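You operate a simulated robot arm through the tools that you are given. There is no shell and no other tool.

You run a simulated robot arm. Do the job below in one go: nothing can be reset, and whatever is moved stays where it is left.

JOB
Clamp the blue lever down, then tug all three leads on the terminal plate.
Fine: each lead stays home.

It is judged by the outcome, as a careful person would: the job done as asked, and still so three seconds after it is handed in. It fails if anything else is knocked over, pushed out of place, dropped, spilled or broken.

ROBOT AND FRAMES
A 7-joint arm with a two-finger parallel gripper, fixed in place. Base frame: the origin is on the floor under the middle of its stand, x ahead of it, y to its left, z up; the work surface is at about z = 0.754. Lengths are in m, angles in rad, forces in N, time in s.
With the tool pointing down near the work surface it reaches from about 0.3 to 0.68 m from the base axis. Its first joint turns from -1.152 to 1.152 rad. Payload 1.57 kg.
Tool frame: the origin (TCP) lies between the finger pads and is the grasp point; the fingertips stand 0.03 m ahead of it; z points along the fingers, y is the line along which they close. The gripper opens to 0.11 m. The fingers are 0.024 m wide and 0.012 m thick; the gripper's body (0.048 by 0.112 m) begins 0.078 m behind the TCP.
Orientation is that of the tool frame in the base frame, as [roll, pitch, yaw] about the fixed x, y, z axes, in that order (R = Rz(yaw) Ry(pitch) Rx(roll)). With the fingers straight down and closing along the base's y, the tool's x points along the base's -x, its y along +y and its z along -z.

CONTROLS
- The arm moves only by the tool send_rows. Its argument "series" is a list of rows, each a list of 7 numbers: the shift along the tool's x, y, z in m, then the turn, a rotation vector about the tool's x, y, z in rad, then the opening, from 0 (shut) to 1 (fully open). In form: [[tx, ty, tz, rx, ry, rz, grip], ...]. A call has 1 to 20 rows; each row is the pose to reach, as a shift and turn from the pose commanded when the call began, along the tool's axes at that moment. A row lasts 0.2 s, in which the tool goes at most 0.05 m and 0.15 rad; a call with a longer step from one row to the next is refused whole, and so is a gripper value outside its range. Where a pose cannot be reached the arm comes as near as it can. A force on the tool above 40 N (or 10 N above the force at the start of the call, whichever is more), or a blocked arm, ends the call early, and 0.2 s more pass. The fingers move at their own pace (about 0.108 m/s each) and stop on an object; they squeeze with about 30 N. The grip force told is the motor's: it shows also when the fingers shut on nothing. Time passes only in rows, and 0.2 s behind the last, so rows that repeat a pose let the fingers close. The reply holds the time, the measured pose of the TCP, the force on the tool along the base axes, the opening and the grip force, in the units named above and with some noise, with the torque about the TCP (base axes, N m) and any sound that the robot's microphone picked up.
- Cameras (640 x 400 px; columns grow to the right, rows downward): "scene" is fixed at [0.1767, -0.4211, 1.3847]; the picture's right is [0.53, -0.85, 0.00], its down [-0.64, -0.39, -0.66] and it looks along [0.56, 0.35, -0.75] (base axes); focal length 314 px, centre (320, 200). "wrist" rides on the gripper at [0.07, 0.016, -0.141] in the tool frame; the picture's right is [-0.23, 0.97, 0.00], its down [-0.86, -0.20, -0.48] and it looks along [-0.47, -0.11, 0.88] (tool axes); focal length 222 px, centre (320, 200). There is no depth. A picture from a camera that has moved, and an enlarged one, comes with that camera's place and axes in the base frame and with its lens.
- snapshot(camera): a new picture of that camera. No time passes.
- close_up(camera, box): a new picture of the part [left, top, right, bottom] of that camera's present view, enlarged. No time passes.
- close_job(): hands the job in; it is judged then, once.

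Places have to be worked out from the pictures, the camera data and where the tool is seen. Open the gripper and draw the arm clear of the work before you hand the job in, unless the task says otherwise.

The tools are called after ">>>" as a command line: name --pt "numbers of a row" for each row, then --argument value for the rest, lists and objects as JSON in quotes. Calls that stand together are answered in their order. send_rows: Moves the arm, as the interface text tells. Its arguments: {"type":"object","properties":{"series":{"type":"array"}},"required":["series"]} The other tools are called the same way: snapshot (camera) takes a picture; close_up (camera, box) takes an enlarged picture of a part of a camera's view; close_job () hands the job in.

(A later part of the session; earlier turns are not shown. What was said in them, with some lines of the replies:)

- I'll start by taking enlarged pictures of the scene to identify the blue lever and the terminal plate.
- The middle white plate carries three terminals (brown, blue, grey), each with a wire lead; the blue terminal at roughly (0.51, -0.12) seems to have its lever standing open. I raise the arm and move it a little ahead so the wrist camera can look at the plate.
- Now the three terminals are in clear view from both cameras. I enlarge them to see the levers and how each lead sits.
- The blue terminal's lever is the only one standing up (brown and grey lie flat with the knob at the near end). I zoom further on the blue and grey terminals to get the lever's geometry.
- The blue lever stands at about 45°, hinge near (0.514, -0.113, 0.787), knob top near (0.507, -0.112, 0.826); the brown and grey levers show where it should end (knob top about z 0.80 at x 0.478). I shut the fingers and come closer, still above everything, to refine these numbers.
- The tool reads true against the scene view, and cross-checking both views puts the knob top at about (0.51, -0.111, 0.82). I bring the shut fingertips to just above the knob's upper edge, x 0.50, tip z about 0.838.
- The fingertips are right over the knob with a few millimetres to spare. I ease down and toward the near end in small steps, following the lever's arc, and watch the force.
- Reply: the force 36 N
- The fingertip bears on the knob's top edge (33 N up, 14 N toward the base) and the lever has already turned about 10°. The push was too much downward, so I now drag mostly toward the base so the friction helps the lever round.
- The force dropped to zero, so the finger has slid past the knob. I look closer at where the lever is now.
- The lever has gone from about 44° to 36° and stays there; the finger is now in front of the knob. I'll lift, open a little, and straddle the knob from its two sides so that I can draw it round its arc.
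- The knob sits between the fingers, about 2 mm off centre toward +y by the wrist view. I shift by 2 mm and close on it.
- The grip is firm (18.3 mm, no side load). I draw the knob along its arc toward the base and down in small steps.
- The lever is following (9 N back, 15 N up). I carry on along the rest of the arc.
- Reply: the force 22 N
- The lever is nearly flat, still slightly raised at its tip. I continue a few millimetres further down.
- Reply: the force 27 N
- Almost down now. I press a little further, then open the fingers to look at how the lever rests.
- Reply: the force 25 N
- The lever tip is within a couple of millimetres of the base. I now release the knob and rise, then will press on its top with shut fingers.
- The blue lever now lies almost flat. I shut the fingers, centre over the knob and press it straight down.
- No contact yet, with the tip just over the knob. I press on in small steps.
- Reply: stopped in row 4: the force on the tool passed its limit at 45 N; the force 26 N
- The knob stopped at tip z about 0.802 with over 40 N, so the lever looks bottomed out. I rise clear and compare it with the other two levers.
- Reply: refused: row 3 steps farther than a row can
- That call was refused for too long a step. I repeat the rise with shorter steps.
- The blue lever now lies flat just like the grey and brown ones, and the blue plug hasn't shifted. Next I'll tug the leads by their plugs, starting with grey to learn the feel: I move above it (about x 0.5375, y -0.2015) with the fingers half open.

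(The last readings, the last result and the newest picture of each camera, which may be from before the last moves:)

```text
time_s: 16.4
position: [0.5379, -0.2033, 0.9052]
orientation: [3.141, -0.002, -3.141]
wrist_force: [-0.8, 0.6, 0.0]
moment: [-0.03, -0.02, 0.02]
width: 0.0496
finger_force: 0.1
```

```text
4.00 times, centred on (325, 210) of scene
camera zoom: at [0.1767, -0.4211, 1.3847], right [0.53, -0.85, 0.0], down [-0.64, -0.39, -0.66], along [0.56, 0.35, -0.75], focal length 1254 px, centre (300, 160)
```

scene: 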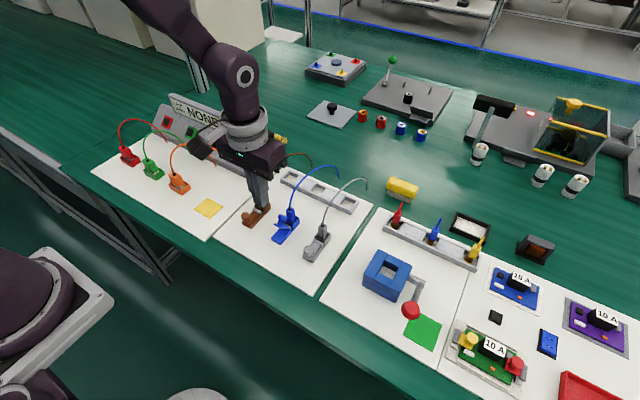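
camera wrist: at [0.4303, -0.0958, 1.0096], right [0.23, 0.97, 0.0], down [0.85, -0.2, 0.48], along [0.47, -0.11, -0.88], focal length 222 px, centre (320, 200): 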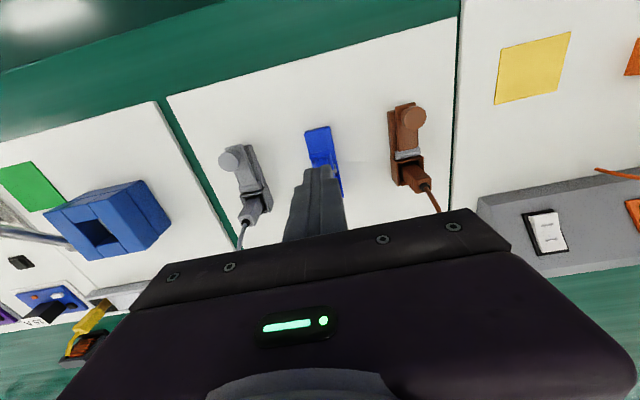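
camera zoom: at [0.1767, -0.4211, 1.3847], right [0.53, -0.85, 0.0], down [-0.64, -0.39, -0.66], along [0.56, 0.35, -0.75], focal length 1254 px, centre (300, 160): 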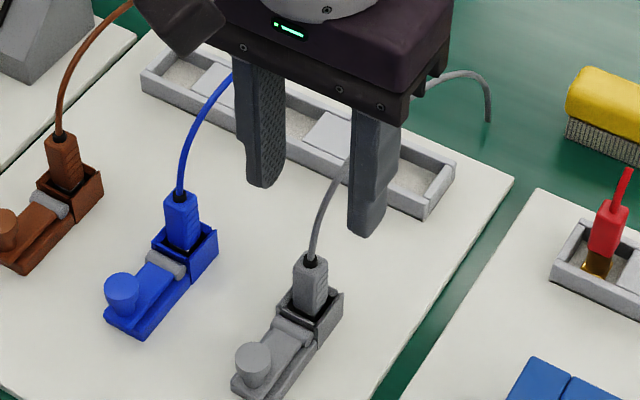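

From this view the grey plug is at about (0.536, -0.2000), roughly 2 mm to +y of the tool. I correct and descend to just above the plug top to check the centring.

>>> send_rows --pt "0.001 0.002 0.02 0 0 0 0.45" --pt "0.001 0.002 0.045 0 0 0 0.45" --pt "0.001 0.002 0.055 0 0 0 0.45"

>>> close_up --camera "wrist" --box '[260, 130, 390, 240]'

>>> close_up --camera "scene" --box '[290, 190, 360, 260]'

```text
time_s: 17.2
position: [0.538, -0.2021, 0.8512]
orientation: [3.141, -0.001, -3.141]
wrist_force: [0.2, -0.2, -0.3]
moment: [-0.02, 0.01, 0.01]
width: 0.0495
finger_force: 0.1
```

```text
3.64 times, centred on (325, 185) of wrist
camera zoom: at [0.4676, -0.1847, 0.9916], right [0.23, 0.97, 0.0], down [0.86, -0.2, 0.48], along [0.46, -0.11, -0.88], focal length 808 px, centre (302, 254)
```

zoom: 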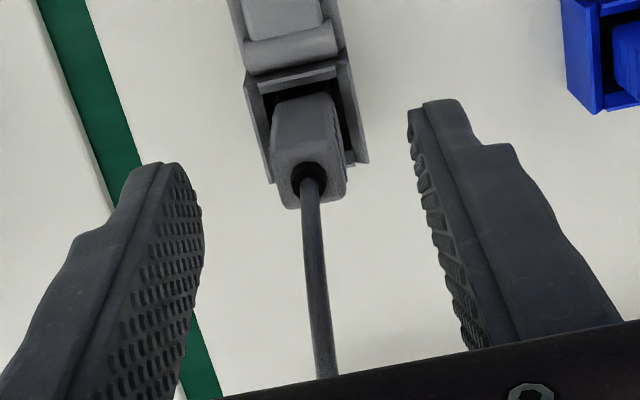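

```text
5.71 times, centred on (325, 225) of scene
camera zoom: at [0.1767, -0.4211, 1.3847], right [0.53, -0.85, 0.0], down [-0.64, -0.39, -0.66], along [0.56, 0.35, -0.75], focal length 1792 px, centre (291, 57)
```

zoom: 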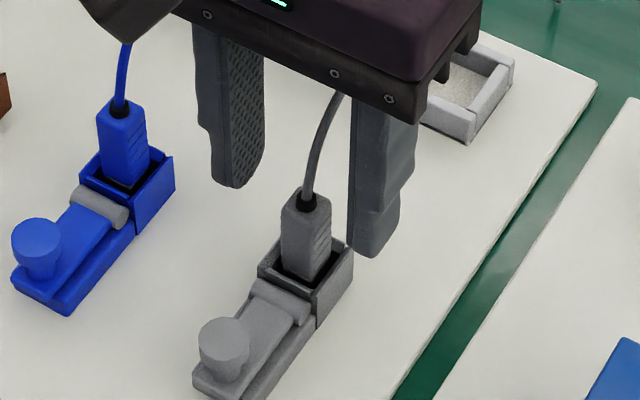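

The grey plug is centred between the fingers within a millimetre. I descend so the tips stay just above the socket walls (TCP z about 0.827) and close gently on the plug.

>>> send_rows --pt "0 0.0005 0.012 0 0 0 0.45" --pt "0 0.0005 0.024 0 0 0 0.45" --pt "0 0.0005 0.024 0 0 0 0.3" --pt "0 0.0005 0.024 0 0 0 0.2"

>>> close_up --camera "wrist" --box '[260, 130, 390, 240]'

>>> close_up --camera "scene" --box '[290, 190, 360, 260]'

```text
time_s: 18.2
position: [0.5365, -0.1997, 0.8255]
orientation: [3.141, 0.0, -3.141]
wrist_force: [0.0, 1.0, 0.1]
moment: [0.01, -0.01, -0.02]
width: 0.0219
finger_force: 0.0
```

```text
3.64 times, centred on (325, 185) of wrist
camera zoom: at [0.4674, -0.1838, 0.9674], right [0.23, 0.97, 0.0], down [0.86, -0.2, 0.48], along [0.46, -0.11, -0.88], focal length 808 px, centre (302, 254)
```

zoom: 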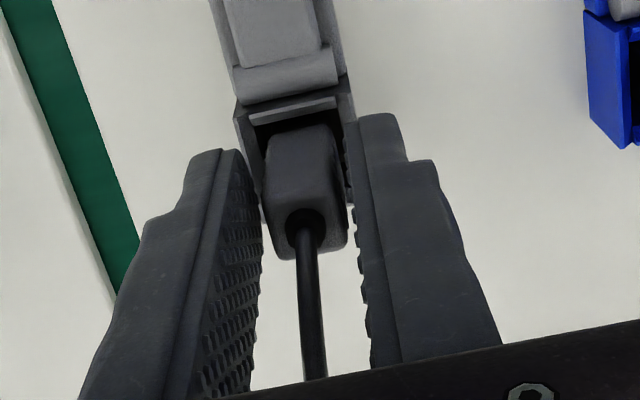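

```text
5.71 times, centred on (325, 225) of scene
camera zoom: at [0.1767, -0.4211, 1.3847], right [0.53, -0.85, 0.0], down [-0.64, -0.39, -0.66], along [0.56, 0.35, -0.75], focal length 1792 px, centre (291, 57)
```

zoom: 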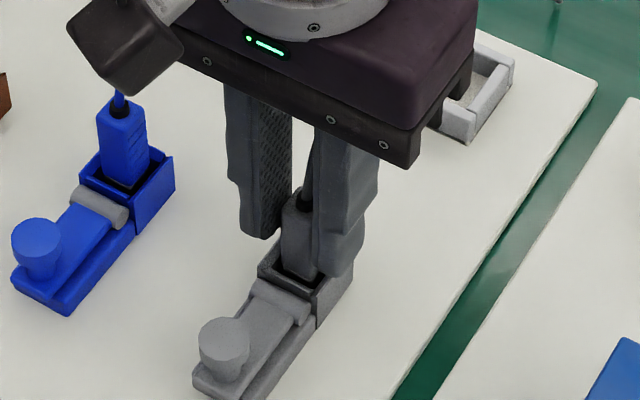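

The plug is well centred with small gaps on both sides. I close onto it.

>>> send_rows --pt "0 0 0 0 0 0 0.1" --pt "0 0 0 0 0 0 0.05" --pt "0 0 0 0 0 0 0.05"

```text
time_s: 19.0
position: [0.5367, -0.1987, 0.8254]
orientation: [3.141, -0.002, -3.14]
wrist_force: [0.4, 0.2, 0.1]
moment: [-0.02, -0.01, 0.02]
width: 0.0146
finger_force: 30.3
```

Gripped at 14.6 mm with no side force. Now a gentle upward tug in half-millimetre steps, reading the force.

>>> send_rows --pt "0 0 -0.0005 0 0 0 0.05" --pt "0 0 -0.001 0 0 0 0.05"

```text
time_s: 19.6
position: [0.5367, -0.2008, 0.8268]
orientation: [3.141, -0.001, 3.141]
wrist_force: [0.4, 1.1, -0.1]
moment: [0.0, 0.03, 0.01]
width: 0.0145
finger_force: 30.4
```

No resistance felt yet, within the play. I lift another millimetre in half-millimetre steps.

>>> send_rows --pt "0 0 -0.0005 0 0 0 0.05" --pt "0 0 -0.001 0 0 0 0.05"

>>> close_up --camera "scene" --box '[290, 190, 360, 260]'

```text
time_s: 20.2
position: [0.5366, -0.2, 0.8282]
orientation: [3.141, -0.002, -3.141]
wrist_force: [0.2, 0.4, -3.2]
moment: [0.03, 0.01, 0.04]
width: 0.0145
finger_force: 30.3
```

```text
5.71 times, centred on (325, 225) of scene
camera zoom: at [0.1767, -0.4211, 1.3847], right [0.53, -0.85, 0.0], down [-0.64, -0.39, -0.66], along [0.56, 0.35, -0.75], focal length 1792 px, centre (291, 57)
```

zoom: 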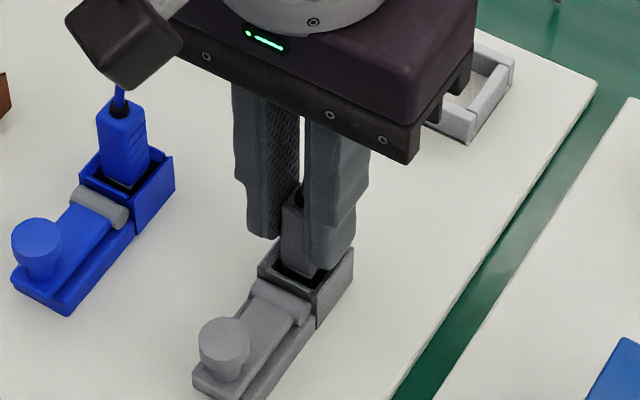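

Resistance has started: 3.2 N down after about 2 mm. I raise by another half to one millimetre.

>>> send_rows --pt "0 0 -0.0005 0 0 0 0.05" --pt "0 0 -0.001 0 0 0 0.05"

```text
time_s: 20.8
position: [0.5365, -0.1994, 0.8288]
orientation: [3.142, -0.001, 3.141]
wrist_force: [-0.4, 0.4, -4.8]
moment: [0.01, 0.02, 0.02]
width: 0.0143
finger_force: 30.5
```

The force is 4.8 N while the tool has risen about 3 mm, so I check whether the plug itself is rising in its socket before going further.

>>> close_up --camera "scene" --box '[305, 215, 345, 255]'

>>> close_up --camera "wrist" --box '[280, 130, 370, 220]'

```text
10.00 times, centred on (325, 235) of scene
camera zoom: at [0.1768, -0.4211, 1.3847], right [0.53, -0.85, 0.0], down [-0.64, -0.39, -0.66], along [0.56, 0.35, -0.75], focal length 3136 px, centre (270, -150)
```

zoom: 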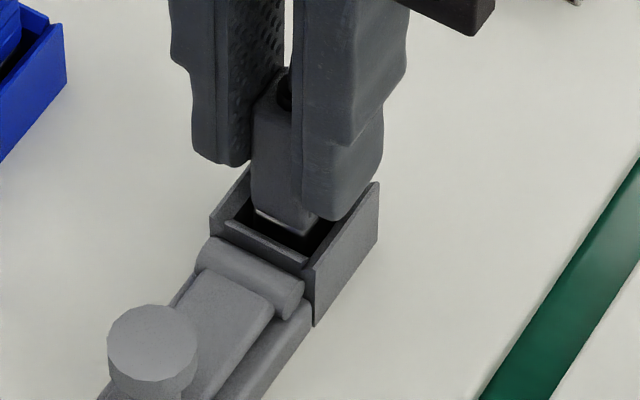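

```text
4.44 times, centred on (325, 175) of wrist
camera zoom: at [0.4675, -0.1836, 0.9707], right [0.23, 0.97, 0.0], down [0.86, -0.2, 0.48], along [0.46, -0.11, -0.88], focal length 987 px, centre (298, 311)
```

zoom: 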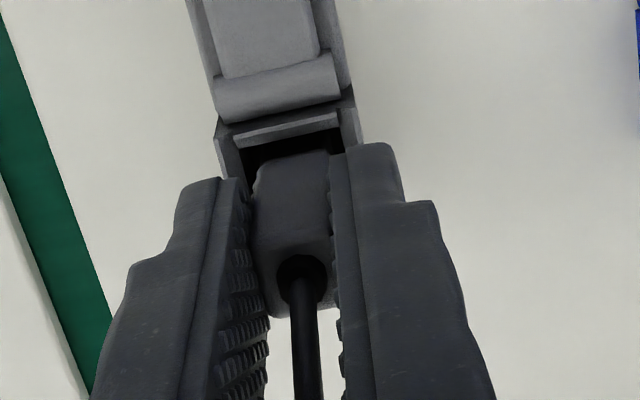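

The plug seems to have risen a millimetre or two with the pull, like a sprung seat. I hold still for a moment to see whether the force stays (held) or fades (slipping).

>>> send_rows --pt "0 0 0 0 0 0 0.05" --pt "0 0 0 0 0 0 0.05"

>>> close_up --camera "scene" --box '[305, 215, 345, 255]'

```text
time_s: 21.4
position: [0.5358, -0.1998, 0.8291]
orientation: [3.141, -0.003, -3.141]
wrist_force: [-0.2, 0.8, -5.1]
moment: [-0.01, 0.03, -0.02]
width: 0.0143
finger_force: 29.7
```

```text
10.00 times, centred on (325, 235) of scene
camera zoom: at [0.1768, -0.4211, 1.3847], right [0.53, -0.85, 0.0], down [-0.64, -0.39, -0.66], along [0.56, 0.35, -0.75], focal length 3136 px, centre (270, -150)
```

zoom: 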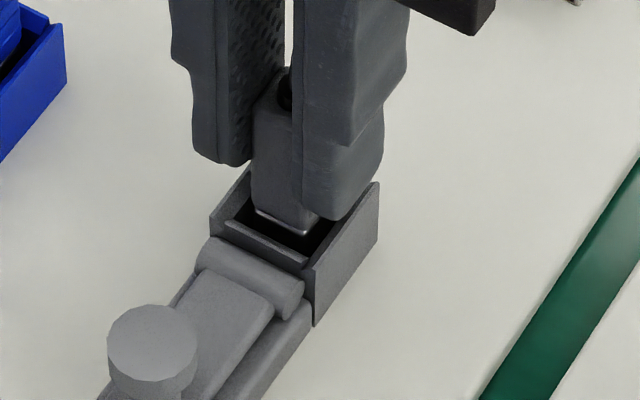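

The force holds steady at about 5 N, so the lead is being held. I raise the pull a bit more to make it a proper tug.

>>> send_rows --pt "0 0 -0.0005 0 0 0 0.05" --pt "0 0 -0.001 0 0 0 0.05"

>>> close_up --camera "scene" --box '[305, 215, 345, 255]'

```text
time_s: 22.0
position: [0.5367, -0.1997, 0.8297]
orientation: [-3.141, -0.003, -3.141]
wrist_force: [-0.2, -0.1, -8.4]
moment: [0.02, 0.0, 0.05]
width: 0.0147
finger_force: 30.0
```

```text
10.00 times, centred on (325, 235) of scene
camera zoom: at [0.1768, -0.4211, 1.3846], right [0.53, -0.85, 0.0], down [-0.64, -0.39, -0.66], along [0.56, 0.35, -0.75], focal length 3136 px, centre (270, -150)
```

zoom: 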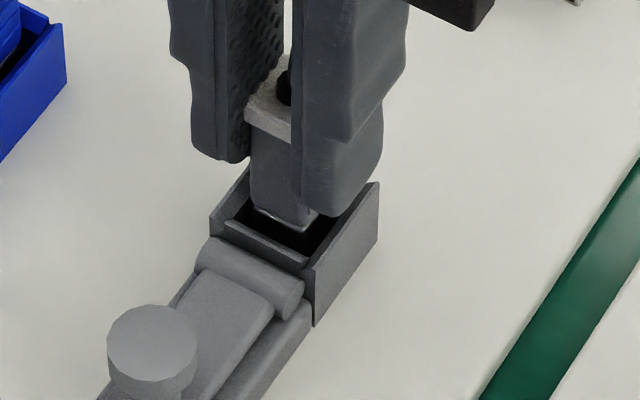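

The pull is 8.4 N and still held, and the top of the grey plug now shows a light band. I look at it from the wrist camera.

>>> close_up --camera "wrist" --box '[280, 130, 370, 220]'

>>> close_up --camera "scene" --box '[240, 150, 400, 260]'

```text
4.44 times, centred on (325, 175) of wrist
camera zoom: at [0.4676, -0.1834, 0.972], right [0.23, 0.97, 0.0], down [0.86, -0.2, 0.48], along [0.46, -0.11, -0.88], focal length 987 px, centre (298, 311)
```

zoom: 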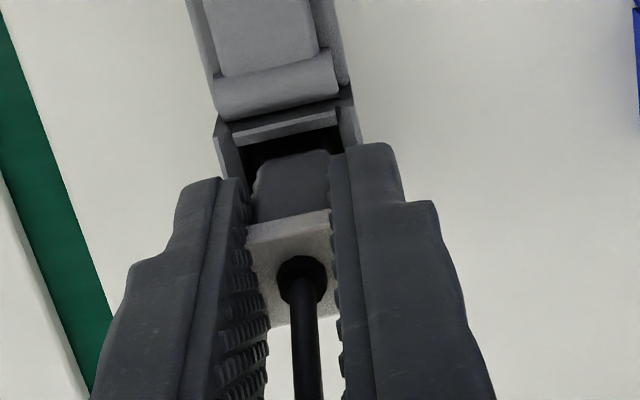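

```text
3.64 times, centred on (320, 205) of scene
camera zoom: at [0.1768, -0.4211, 1.3846], right [0.53, -0.85, 0.0], down [-0.64, -0.39, -0.66], along [0.56, 0.35, -0.75], focal length 1140 px, centre (320, 182)
```

zoom: 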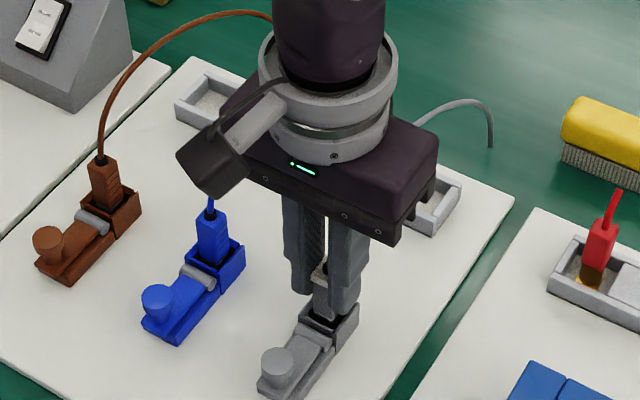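

The cap of the grey plug turned white at this pull, which looks like the tug being registered, and the lead still holds. I let the plug back down by the same 4 mm, open and rise.

>>> send_rows --pt "0 0 0.002 0 0 0 0.05" --pt "0 0 0.004 0 0 0 0.05" --pt "0 0 0.004 0 0 0 0.05"

>>> close_up --camera "scene" --box '[305, 215, 345, 255]'

```text
time_s: 22.8
position: [0.5373, -0.1989, 0.8278]
orientation: [-3.14, -0.001, -3.141]
wrist_force: [0.3, 0.4, -1.1]
moment: [-0.01, 0.01, -0.01]
width: 0.0149
finger_force: 30.5
```

```text
10.00 times, centred on (325, 235) of scene
camera zoom: at [0.1767, -0.4211, 1.3847], right [0.53, -0.85, 0.0], down [-0.64, -0.39, -0.66], along [0.56, 0.35, -0.75], focal length 3136 px, centre (270, -150)
```

zoom: 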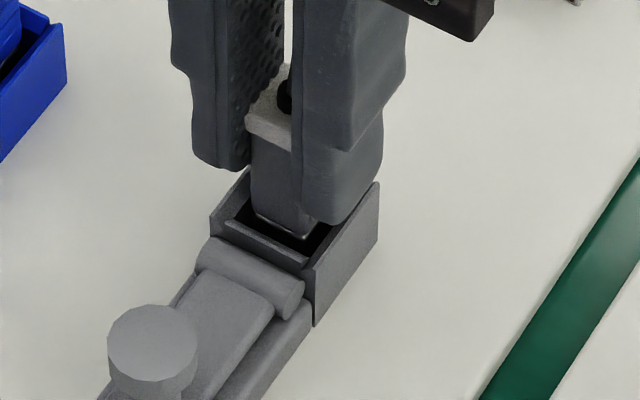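

The force is back near zero and the plug has gone down with it. I open the fingers and rise to check the plug sits home.

>>> send_rows --pt "0 0 0 0 0 0 0.3" --pt "0 0 0 0 0 0 0.45" --pt "0 0 -0.03 0 0 0 0.45" --pt "0 0 -0.07 0 0 0 0.45" --pt "0.01 0 -0.1 0 0 0 0.45"

>>> close_up --camera "scene" --box '[298, 215, 338, 265]'

>>> close_up --camera "scene" --box '[240, 170, 380, 270]'

```text
time_s: 24.0
position: [0.5271, -0.2006, 0.9259]
orientation: [3.141, -0.004, 3.141]
wrist_force: [0.2, 0.8, 0.2]
moment: [0.0, 0.01, -0.03]
width: 0.0497
finger_force: 0.1
```

```text
8.00 times, centred on (318, 240) of scene
camera zoom: at [0.1767, -0.4211, 1.3847], right [0.53, -0.85, 0.0], down [-0.64, -0.39, -0.66], along [0.56, 0.35, -0.75], focal length 2509 px, centre (336, -120)
```

zoom: 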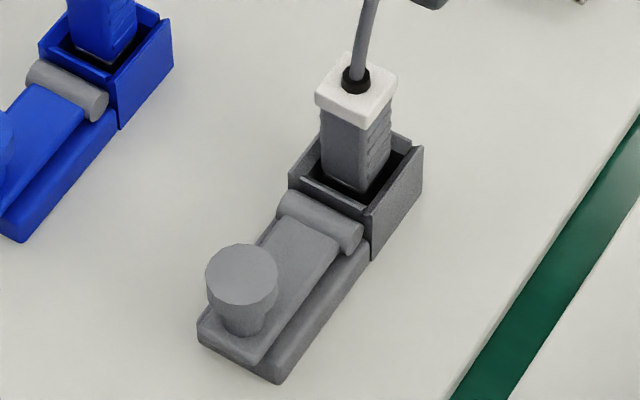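

```text
4.00 times, centred on (310, 220) of scene
camera zoom: at [0.1767, -0.4211, 1.3847], right [0.53, -0.85, 0.0], down [-0.64, -0.39, -0.66], along [0.56, 0.35, -0.75], focal length 1254 px, centre (360, 120)
```

zoom: 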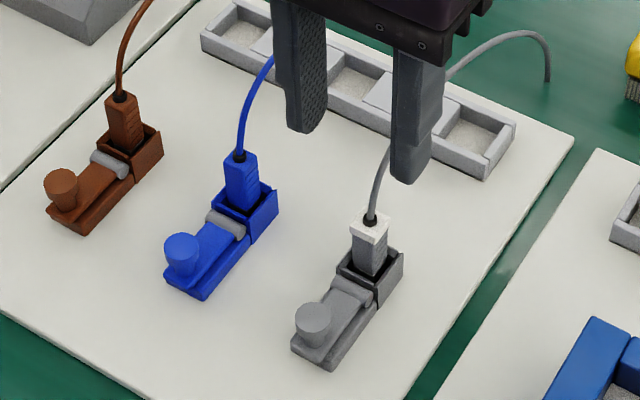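

Grey is home in its original place and now shows a white cap as a mark. Next is blue: I move over to about (0.5365, -0.111) and descend to just above its plug.

>>> send_rows --pt "0 0.044 -0.005 0 0 0 0.45" --pt "0 0.088 -0.005 0 0 0 0.45" --pt "-0.01 0.088 0.02 0 0 0 0.45" --pt "-0.01 0.088 0.05 0 0 0 0.45" --pt "-0.01 0.088 0.076 0 0 0 0.45"

>>> close_up --camera "wrist" --box '[260, 130, 390, 240]'

>>> close_up --camera "scene" --box '[260, 180, 330, 250]'

```text
time_s: 25.2
position: [0.5366, -0.113, 0.85]
orientation: [-3.141, -0.003, -3.141]
wrist_force: [0.3, -0.3, 0.2]
moment: [0.01, 0.02, -0.03]
width: 0.0496
finger_force: 0.0
```

```text
3.64 times, centred on (325, 185) of wrist
camera zoom: at [0.4678, -0.0964, 0.9917], right [0.23, 0.97, 0.0], down [0.86, -0.2, 0.48], along [0.46, -0.11, -0.88], focal length 808 px, centre (302, 254)
```

zoom: 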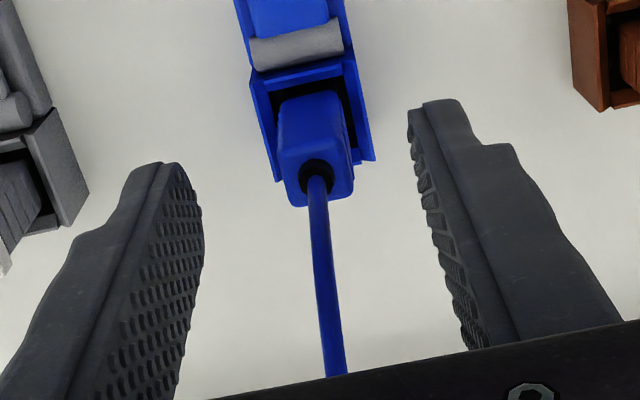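

```text
5.71 times, centred on (295, 215) of scene
camera zoom: at [0.1767, -0.4211, 1.3847], right [0.53, -0.85, 0.0], down [-0.64, -0.39, -0.66], along [0.56, 0.35, -0.75], focal length 1792 px, centre (463, 114)
```

zoom: 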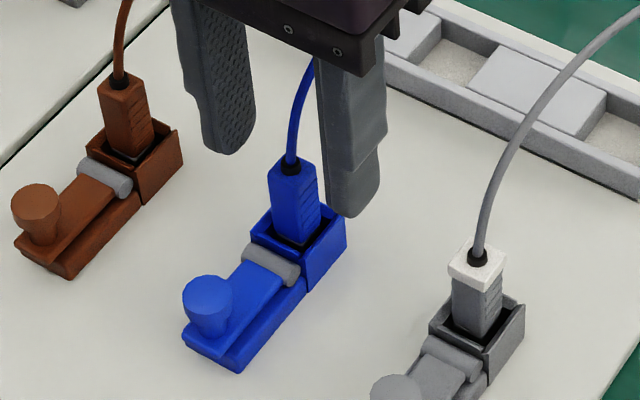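

The blue plug sits about 2.3 mm to +y of centre compared with how grey looked. I correct for that, descend to the same height, and half close.

>>> send_rows --pt "0 0.0023 0.005 0 0 0 0.45" --pt "0 0.0023 0.024 0 0 0 0.45" --pt "0 0.0023 0.024 0 0 0 0.3" --pt "0 0.0023 0.024 0 0 0 0.2"

>>> close_up --camera "wrist" --box '[260, 130, 390, 240]'

>>> close_up --camera "scene" --box '[260, 180, 330, 250]'

```text
time_s: 26.2
position: [0.5381, -0.1094, 0.8269]
orientation: [3.141, -0.002, 3.141]
wrist_force: [0.6, -0.7, 1.0]
moment: [0.02, -0.01, 0.0]
width: 0.022
finger_force: 0.1
```

```text
3.64 times, centred on (325, 185) of wrist
camera zoom: at [0.4676, -0.0935, 0.9683], right [0.23, 0.97, 0.0], down [0.86, -0.2, 0.48], along [0.46, -0.11, -0.88], focal length 808 px, centre (302, 254)
```

zoom: 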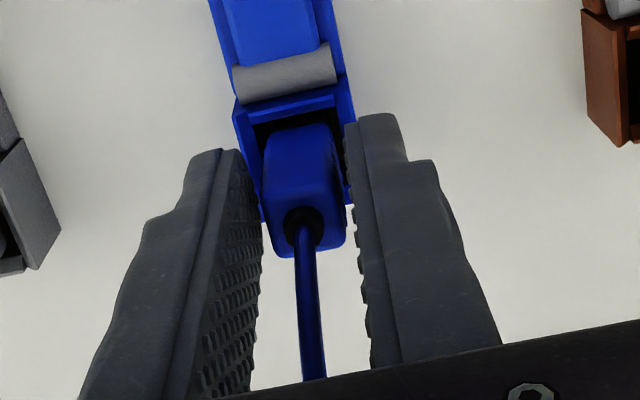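

```text
5.71 times, centred on (295, 215) of scene
camera zoom: at [0.1767, -0.4211, 1.3847], right [0.53, -0.85, 0.0], down [-0.64, -0.39, -0.66], along [0.56, 0.35, -0.75], focal length 1792 px, centre (463, 114)
```

zoom: 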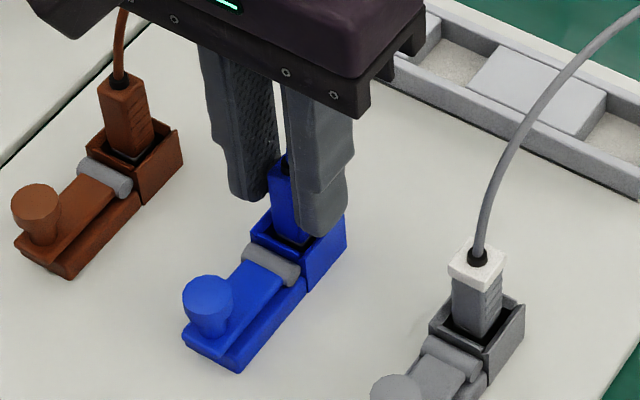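

The blue plug is centred just as grey was. I close onto it.

>>> send_rows --pt "0 0 0 0 0 0 0.1" --pt "0 0 0 0 0 0 0.05" --pt "0 0 0 0 0 0 0.05"

```text
time_s: 27.0
position: [0.537, -0.1096, 0.8265]
orientation: [-3.14, -0.002, 3.141]
wrist_force: [-0.2, 0.2, -0.6]
moment: [0.01, 0.0, 0.01]
width: 0.0146
finger_force: 30.3
```

Blue is gripped cleanly at 14.6 mm with no side load. I begin the same tug, two millimetres in half-millimetre steps.

>>> send_rows --pt "0 0 -0.0005 0 0 0 0.05" --pt "0 0 -0.001 0 0 0 0.05" --pt "0 0 -0.0015 0 0 0 0.05" --pt "0 0 -0.002 0 0 0 0.05"

>>> close_up --camera "scene" --box '[268, 203, 308, 248]'

```text
time_s: 28.0
position: [0.5371, -0.1087, 0.829]
orientation: [3.141, -0.001, 3.141]
wrist_force: [0.1, 0.1, -3.1]
moment: [0.05, -0.01, 0.0]
width: 0.0147
finger_force: 30.3
```

```text
8.89 times, centred on (288, 226) of scene
camera zoom: at [0.1767, -0.4211, 1.3847], right [0.53, -0.85, 0.0], down [-0.64, -0.39, -0.66], along [0.56, 0.35, -0.75], focal length 2788 px, centre (604, -27)
```

zoom: 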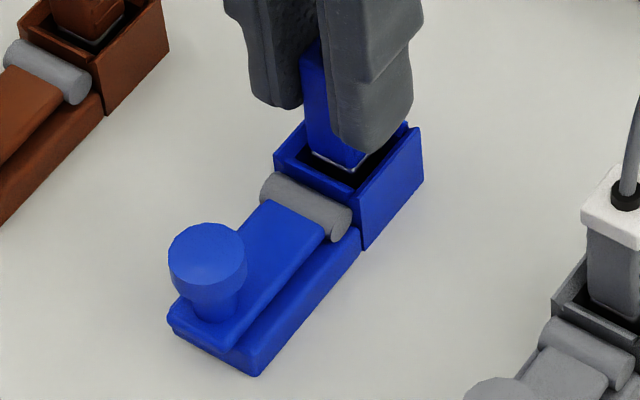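

Blue holds at 3.1 N, the same as grey at this point. I raise another millimetre.

>>> send_rows --pt "0 0 -0.0005 0 0 0 0.05" --pt "0 0 -0.001 0 0 0 0.05"

>>> close_up --camera "scene" --box '[268, 203, 308, 248]'

```text
time_s: 28.6
position: [0.5366, -0.1093, 0.83]
orientation: [-3.14, -0.003, 3.141]
wrist_force: [0.5, 0.3, -4.5]
moment: [-0.01, 0.03, -0.01]
width: 0.0145
finger_force: 30.1
```

```text
8.89 times, centred on (288, 226) of scene
camera zoom: at [0.1768, -0.4211, 1.3847], right [0.53, -0.85, 0.0], down [-0.64, -0.39, -0.66], along [0.56, 0.35, -0.75], focal length 2788 px, centre (604, -27)
```

zoom: 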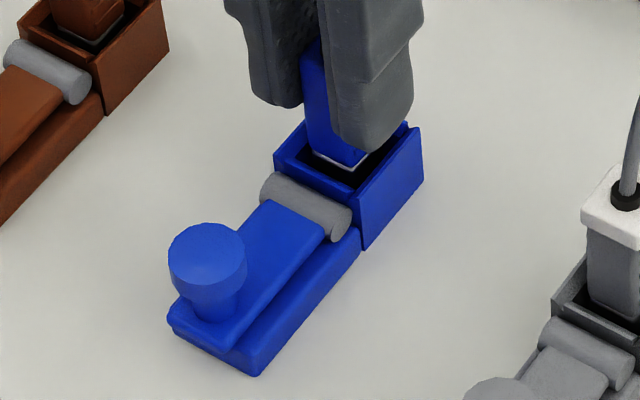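

Blue reads 4.5 N and still holds, with the same response as grey. One more millimetre should reach the level where grey's cap turned white.

>>> send_rows --pt "0 0 -0.0005 0 0 0 0.05" --pt "0 0 -0.001 0 0 0 0.05"

>>> close_up --camera "scene" --box '[268, 203, 308, 248]'

>>> close_up --camera "wrist" --box '[280, 130, 370, 220]'

```text
time_s: 29.2
position: [0.5373, -0.1086, 0.8296]
orientation: [3.141, -0.003, 3.141]
wrist_force: [-0.6, 0.8, -7.4]
moment: [0.02, 0.02, 0.0]
width: 0.0147
finger_force: 29.6
```

```text
8.89 times, centred on (288, 226) of scene
camera zoom: at [0.1768, -0.4211, 1.3847], right [0.53, -0.85, 0.0], down [-0.64, -0.39, -0.66], along [0.56, 0.35, -0.75], focal length 2788 px, centre (604, -27)
```

zoom: 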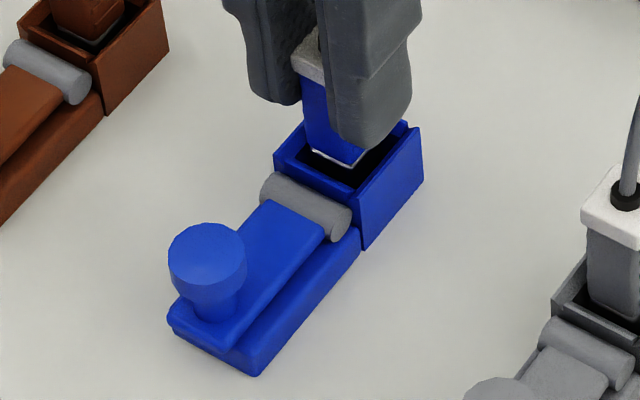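

```text
4.44 times, centred on (325, 175) of wrist
camera zoom: at [0.4678, -0.093, 0.9722], right [0.23, 0.97, 0.0], down [0.86, -0.2, 0.48], along [0.46, -0.11, -0.88], focal length 987 px, centre (298, 311)
```

zoom: 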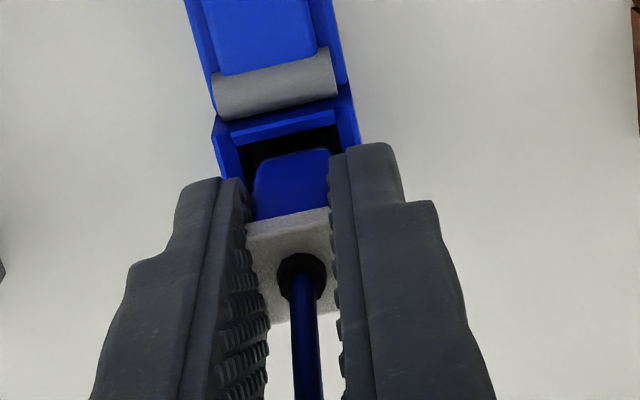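

Blue held 7.4 N and its cap turned white as grey's did. I lower it by the same 4 mm, open and rise.

>>> send_rows --pt "0 0 0.002 0 0 0 0.05" --pt "0 0 0.004 0 0 0 0.05" --pt "0 0 0.004 0 0 0 0.05" --pt "0 0 0.004 0 0 0 0.3" --pt "0 0 0.004 0 0 0 0.45" --pt "0 0 -0.026 0 0 0 0.45" --pt "0 0 -0.066 0 0 0 0.45" --pt "0.01 0 -0.096 0 0 0 0.45"

>>> close_up --camera "scene" --box '[268, 203, 308, 248]'

>>> close_up --camera "scene" --box '[230, 160, 370, 270]'

```text
time_s: 31.0
position: [0.5276, -0.109, 0.9261]
orientation: [-3.141, -0.002, -3.141]
wrist_force: [0.1, 0.9, 0.2]
moment: [0.03, 0.03, 0.0]
width: 0.0494
finger_force: 0.1
```

```text
8.89 times, centred on (288, 226) of scene
camera zoom: at [0.1767, -0.4211, 1.3847], right [0.53, -0.85, 0.0], down [-0.64, -0.39, -0.66], along [0.56, 0.35, -0.75], focal length 2788 px, centre (604, -27)
```

zoom: 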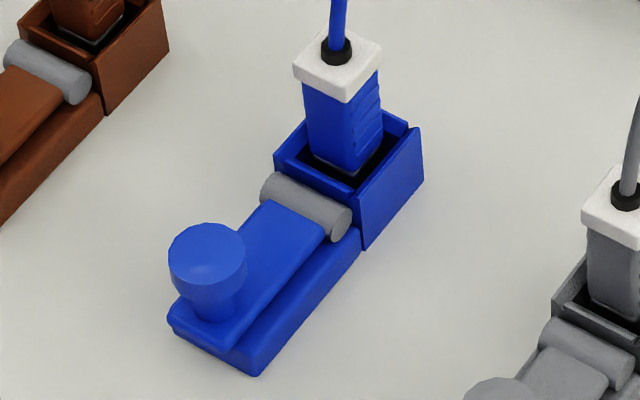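

```text
3.64 times, centred on (300, 215) of scene
camera zoom: at [0.1767, -0.4211, 1.3847], right [0.53, -0.85, 0.0], down [-0.64, -0.39, -0.66], along [0.56, 0.35, -0.75], focal length 1140 px, centre (393, 146)
```

zoom: 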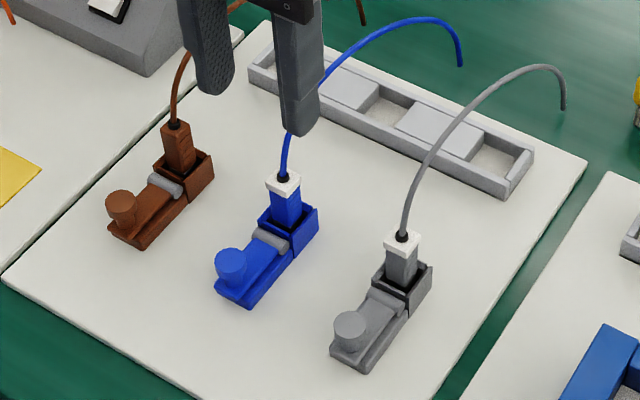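

Blue is back home with its lever down and its white cap showing. I move over the brown plug at about y -0.019 in the same way.

>>> send_rows --pt "0 0.045 -0.005 0 0 0 0.45" --pt "0 0.0897 -0.005 0 0 0 0.45" --pt "-0.01 0.0897 0.02 0 0 0 0.45" --pt "-0.01 0.0897 0.05 0 0 0 0.45" --pt "-0.01 0.0897 0.076 0 0 0 0.45"

>>> close_up --camera "wrist" --box '[260, 130, 390, 240]'

>>> close_up --camera "scene" --box '[225, 165, 295, 235]'

```text
time_s: 32.2
position: [0.5379, -0.0181, 0.8494]
orientation: [3.141, -0.002, 3.141]
wrist_force: [-0.4, -0.2, -0.7]
moment: [-0.01, 0.04, 0.01]
width: 0.0493
finger_force: 0.1
```

```text
3.64 times, centred on (325, 185) of wrist
camera zoom: at [0.468, -0.003, 0.9916], right [0.23, 0.97, 0.0], down [0.86, -0.2, 0.48], along [0.47, -0.11, -0.88], focal length 808 px, centre (302, 254)
```

zoom: 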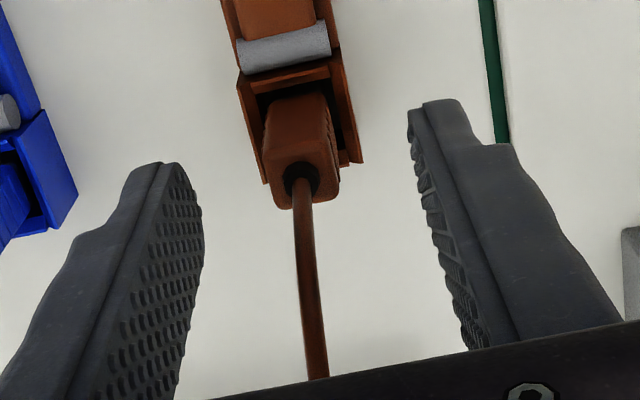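

```text
5.71 times, centred on (260, 200) of scene
camera zoom: at [0.1767, -0.4211, 1.3847], right [0.53, -0.85, 0.0], down [-0.64, -0.39, -0.66], along [0.56, 0.35, -0.75], focal length 1792 px, centre (663, 200)
```

zoom: 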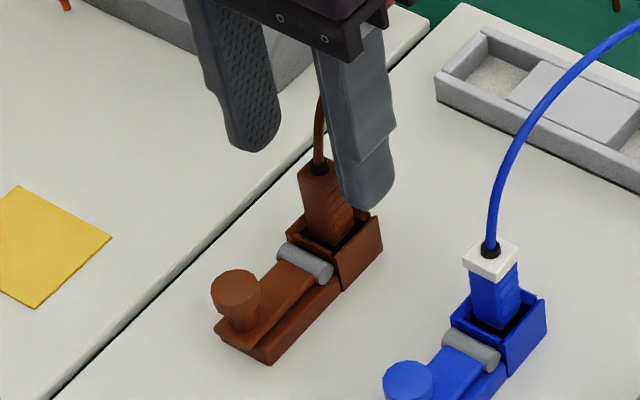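

The brown plug sits about 1 mm to the -y side of centre. I correct, descend and half close.

>>> send_rows --pt "0 -0.0011 0.005 0 0 0 0.45" --pt "0 -0.0011 0.024 0 0 0 0.45" --pt "0 -0.0011 0.024 0 0 0 0.3" --pt "0 -0.0011 0.024 0 0 0 0.2"

>>> close_up --camera "wrist" --box '[260, 130, 390, 240]'

>>> close_up --camera "scene" --box '[225, 165, 295, 235]'

```text
time_s: 33.2
position: [0.5375, -0.021, 0.8262]
orientation: [-3.141, -0.003, 3.141]
wrist_force: [0.0, -0.7, -0.3]
moment: [-0.01, -0.03, -0.01]
width: 0.0225
finger_force: 0.0
```

```text
3.64 times, centred on (325, 185) of wrist
camera zoom: at [0.4677, -0.0048, 0.9679], right [0.23, 0.97, 0.0], down [0.86, -0.2, 0.48], along [0.46, -0.11, -0.88], focal length 808 px, centre (302, 254)
```

zoom: 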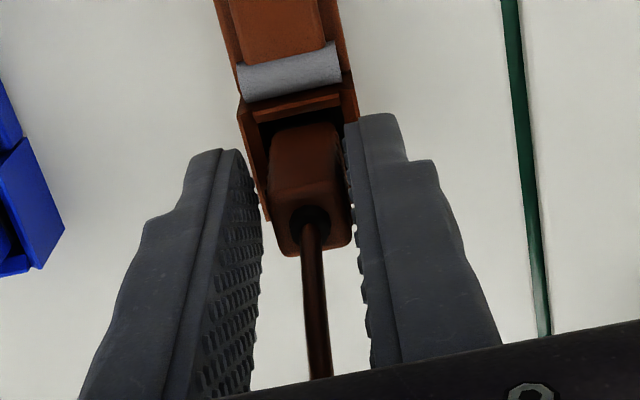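

```text
5.71 times, centred on (260, 200) of scene
camera zoom: at [0.1767, -0.4211, 1.3847], right [0.53, -0.85, 0.0], down [-0.64, -0.39, -0.66], along [0.56, 0.35, -0.75], focal length 1792 px, centre (663, 200)
```

zoom: 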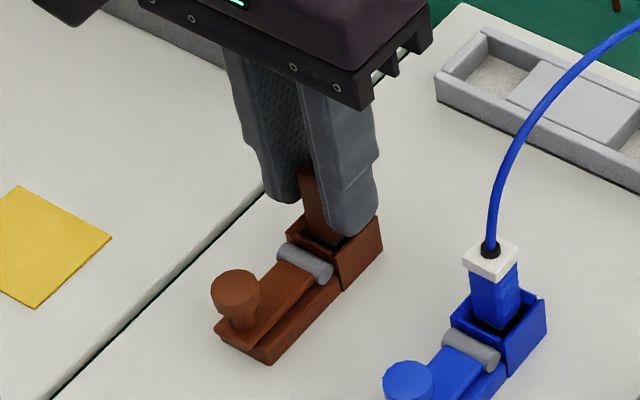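

Brown is about 1 mm to the +y side now (I overcorrected a touch). I shift by 0.8 mm and close.

>>> send_rows --pt "0 0.0008 0 0 0 0 0.2" --pt "0 0.0008 0 0 0 0 0.1" --pt "0 0.0008 0 0 0 0 0.05" --pt "0 0.0008 0 0 0 0 0.05"

```text
time_s: 34.2
position: [0.538, -0.0201, 0.8262]
orientation: [3.141, -0.002, 3.141]
wrist_force: [-1.0, -0.1, 0.3]
moment: [-0.03, 0.01, 0.03]
width: 0.0147
finger_force: 29.9
```

Brown is gripped cleanly. I start the tug with two millimetres in half-millimetre steps.

>>> send_rows --pt "0 0 -0.0005 0 0 0 0.05" --pt "0 0 -0.001 0 0 0 0.05" --pt "0 0 -0.0015 0 0 0 0.05" --pt "0 0 -0.002 0 0 0 0.05"

>>> close_up --camera "scene" --box '[238, 182, 278, 232]'

```text
time_s: 35.2
position: [0.5363, -0.0206, 0.8279]
orientation: [3.141, -0.001, 3.141]
wrist_force: [-0.1, 0.7, -1.2]
moment: [0.0, 0.02, 0.02]
width: 0.0147
finger_force: 30.2
```

```text
8.00 times, centred on (258, 207) of scene
camera zoom: at [0.1767, -0.4211, 1.3847], right [0.53, -0.85, 0.0], down [-0.64, -0.39, -0.66], along [0.56, 0.35, -0.75], focal length 2509 px, centre (816, 144)
```

zoom: 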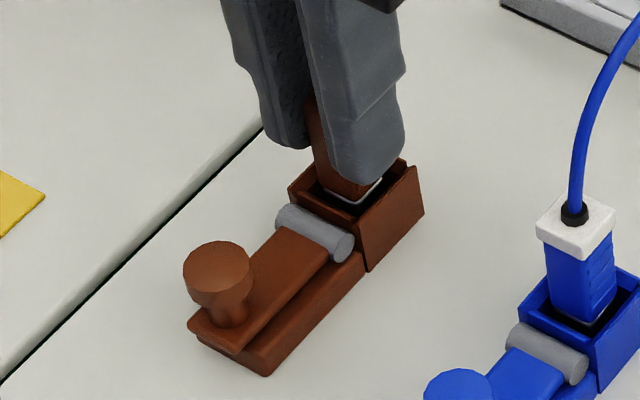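

Only 1.2 N so far, a bit less than the others at this point though within the noise. I add one more millimetre carefully.

>>> send_rows --pt "0 0 -0.0005 0 0 0 0.05" --pt "0 0 -0.001 0 0 0 0.05"

>>> close_up --camera "scene" --box '[238, 182, 278, 232]'

```text
time_s: 35.8
position: [0.5381, -0.0189, 0.8293]
orientation: [-3.14, -0.002, 3.14]
wrist_force: [0.0, 0.7, -4.1]
moment: [0.02, 0.01, 0.03]
width: 0.0147
finger_force: 29.7
```

```text
8.00 times, centred on (258, 207) of scene
camera zoom: at [0.1768, -0.4211, 1.3847], right [0.53, -0.85, 0.0], down [-0.64, -0.39, -0.66], along [0.56, 0.35, -0.75], focal length 2509 px, centre (816, 144)
```

zoom: 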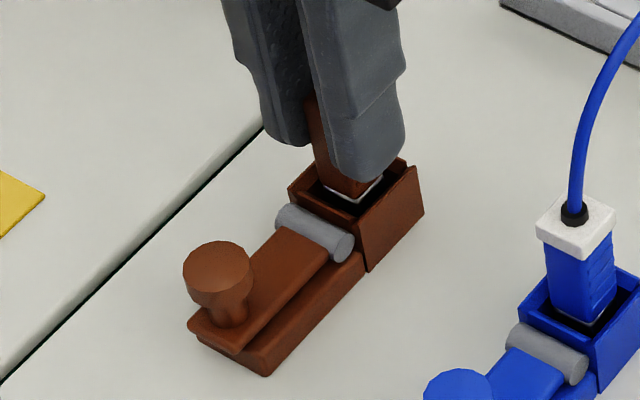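

Brown now reads 4.1 N and holds. I raise another millimetre.

>>> send_rows --pt "0 0 -0.0005 0 0 0 0.05" --pt "0 0 -0.001 0 0 0 0.05"

>>> close_up --camera "scene" --box '[238, 182, 278, 232]'

>>> close_up --camera "wrist" --box '[280, 130, 370, 220]'

```text
time_s: 36.4
position: [0.537, -0.0213, 0.8301]
orientation: [3.141, -0.001, 3.141]
wrist_force: [0.1, -1.1, -7.8]
moment: [0.02, 0.0, 0.01]
width: 0.0144
finger_force: 29.9
```

```text
8.00 times, centred on (258, 207) of scene
camera zoom: at [0.1768, -0.4211, 1.3847], right [0.53, -0.85, 0.0], down [-0.64, -0.39, -0.66], along [0.56, 0.35, -0.75], focal length 2509 px, centre (816, 144)
```

zoom: 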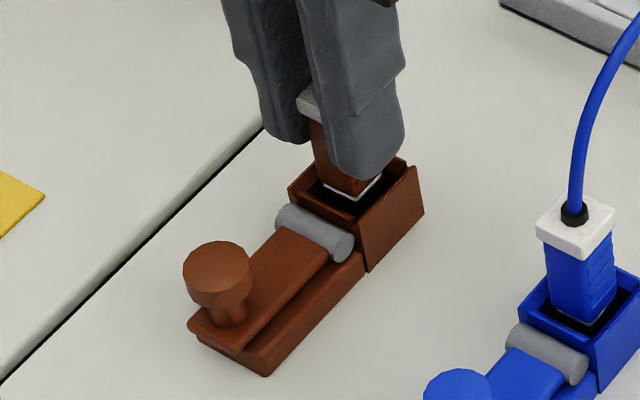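

```text
4.44 times, centred on (325, 175) of wrist
camera zoom: at [0.4679, -0.0039, 0.9721], right [0.23, 0.97, 0.0], down [0.86, -0.2, 0.48], along [0.46, -0.11, -0.88], focal length 987 px, centre (298, 311)
```

zoom: 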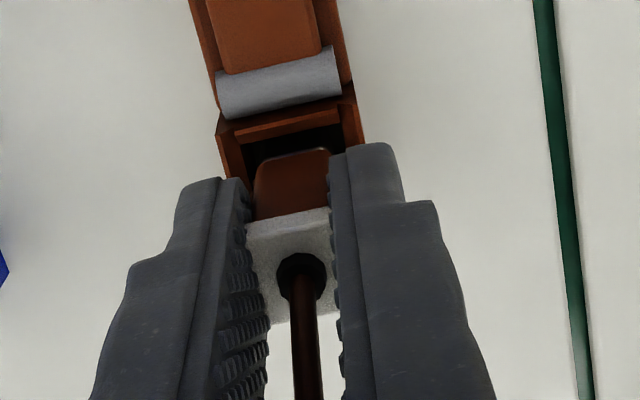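

Brown held 7.8 N and its cap turned white as well. I lower it the 4 mm, open, rise, and draw the arm back clear of the plate.

>>> send_rows --pt "0 0 0.002 0 0 0 0.05" --pt "0 0 0.004 0 0 0 0.05" --pt "0 0 0.004 0 0 0 0.05" --pt "0 0 0.004 0 0 0 0.3" --pt "0 0 0.004 0 0 0 0.45" --pt "0 0 -0.026 0 0 0 0.45" --pt "0 0 -0.066 0 0 0 0.45" --pt "0.01 0 -0.106 0 0 0 0.45" --pt "0.05 0 -0.13 0 0 0 0.45" --pt "0.095 0 -0.15 0 0 0 0.6" --pt "0.14 0 -0.17 0 0 0 0.8" --pt "0.18 0 -0.17 0 0 0 1"

>>> snapshot --camera "scene"

>>> close_up --camera "scene" --box '[230, 160, 370, 270]'

>>> snapshot --camera "wrist"

```text
time_s: 39.0
position: [0.3559, -0.0198, 1.0003]
orientation: [3.141, -0.002, 3.14]
wrist_force: [-0.3, -0.4, -0.4]
moment: [0.01, -0.04, -0.03]
width: 0.11
finger_force: 0.1
```

```text
taken
```

scene: 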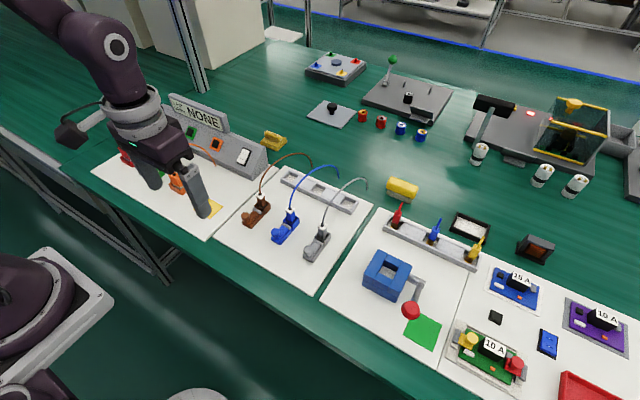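

```text
3.64 times, centred on (300, 215) of scene
camera zoom: at [0.1767, -0.4211, 1.3847], right [0.53, -0.85, 0.0], down [-0.64, -0.39, -0.66], along [0.56, 0.35, -0.75], focal length 1140 px, centre (393, 146)
```

zoom: 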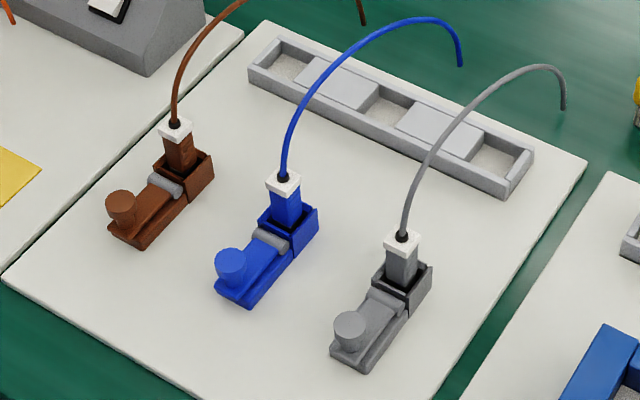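

```text
taken
camera wrist: at [0.2872, -0.0035, 1.1426], right [0.23, 0.97, 0.0], down [0.86, -0.2, 0.48], along [0.46, -0.11, -0.88], focal length 222 px, centre (320, 200)
```

wrist: 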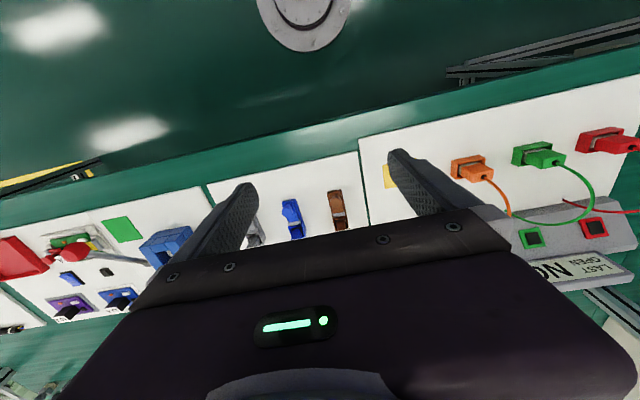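

All three plugs carry white caps and sit in place, and the arm is clear. One last close check that the blue lever is fully flat like the others.

>>> close_up --camera "scene" --box '[268, 198, 308, 248]'

>>> close_up --camera "scene" --box '[298, 215, 338, 265]'

>>> close_up --camera "scene" --box '[238, 182, 278, 232]'

```text
8.00 times, centred on (288, 223) of scene
camera zoom: at [0.1767, -0.4211, 1.3847], right [0.53, -0.85, 0.0], down [-0.64, -0.39, -0.66], along [0.56, 0.35, -0.75], focal length 2509 px, centre (576, 16)
```

zoom: 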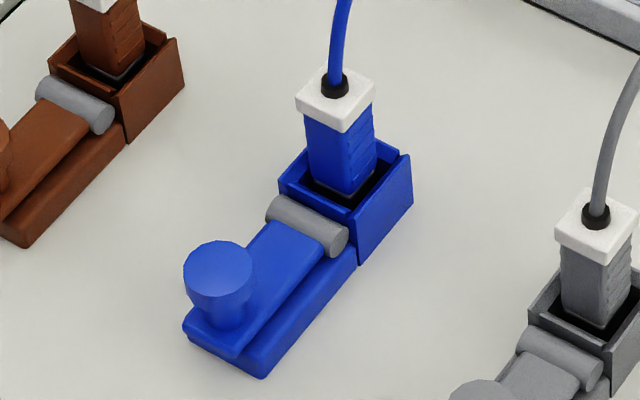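

```text
8.00 times, centred on (318, 240) of scene
camera zoom: at [0.1767, -0.4211, 1.3847], right [0.53, -0.85, 0.0], down [-0.64, -0.39, -0.66], along [0.56, 0.35, -0.75], focal length 2509 px, centre (336, -120)
```

zoom: 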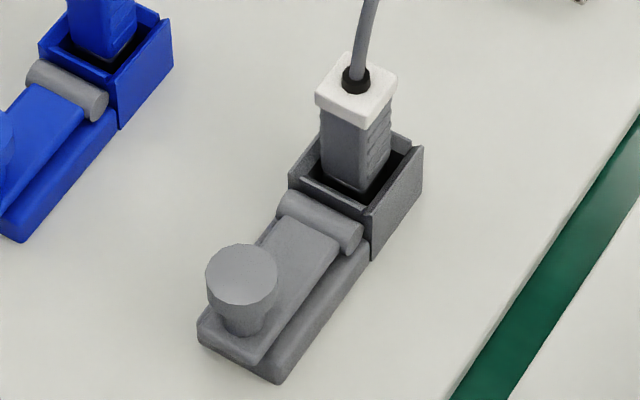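

```text
8.00 times, centred on (258, 207) of scene
camera zoom: at [0.1767, -0.4211, 1.3847], right [0.53, -0.85, 0.0], down [-0.64, -0.39, -0.66], along [0.56, 0.35, -0.75], focal length 2509 px, centre (816, 144)
```

zoom: 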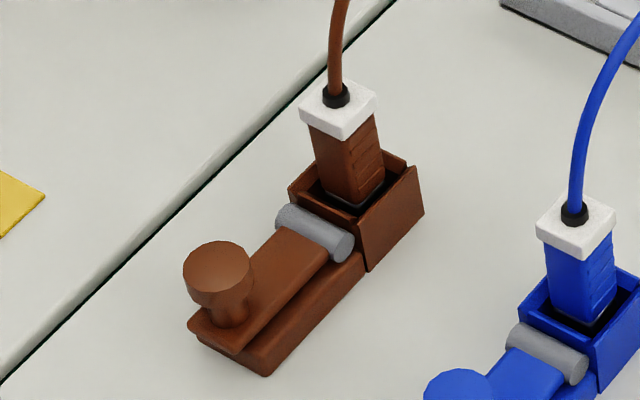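

The blue lever lies flat like the other two, and all three leads are home at their original places with white caps. Nothing else has moved and the open gripper is clear, so I hand the job in.

>>> close_job

```text
The job is handed in.
```

The blue lever is clamped down, and all three leads on the terminal plate have been tugged and stayed home.

- **Lever:** I drew it down by its knob, then pressed the knob until the force passed 40 N. It now lies flat like the brown and grey levers.
- **Leads:** I pulled each plug straight up and lowered it again. Each one rose a few millimetres under the pull, with the force still climbing, and went back to its original place. Each plug's cap turned white during its pull, which I took as the tug registering.

| Lead | Highest pull reading |
|---|---|
| Grey | 8.4 N |
| Blue | 7.4 N |
| Brown | 7.8 N |

In the last pictures nothing else on the bench looked disturbed. The gripper was open and the arm clear of the plate when I handed in.
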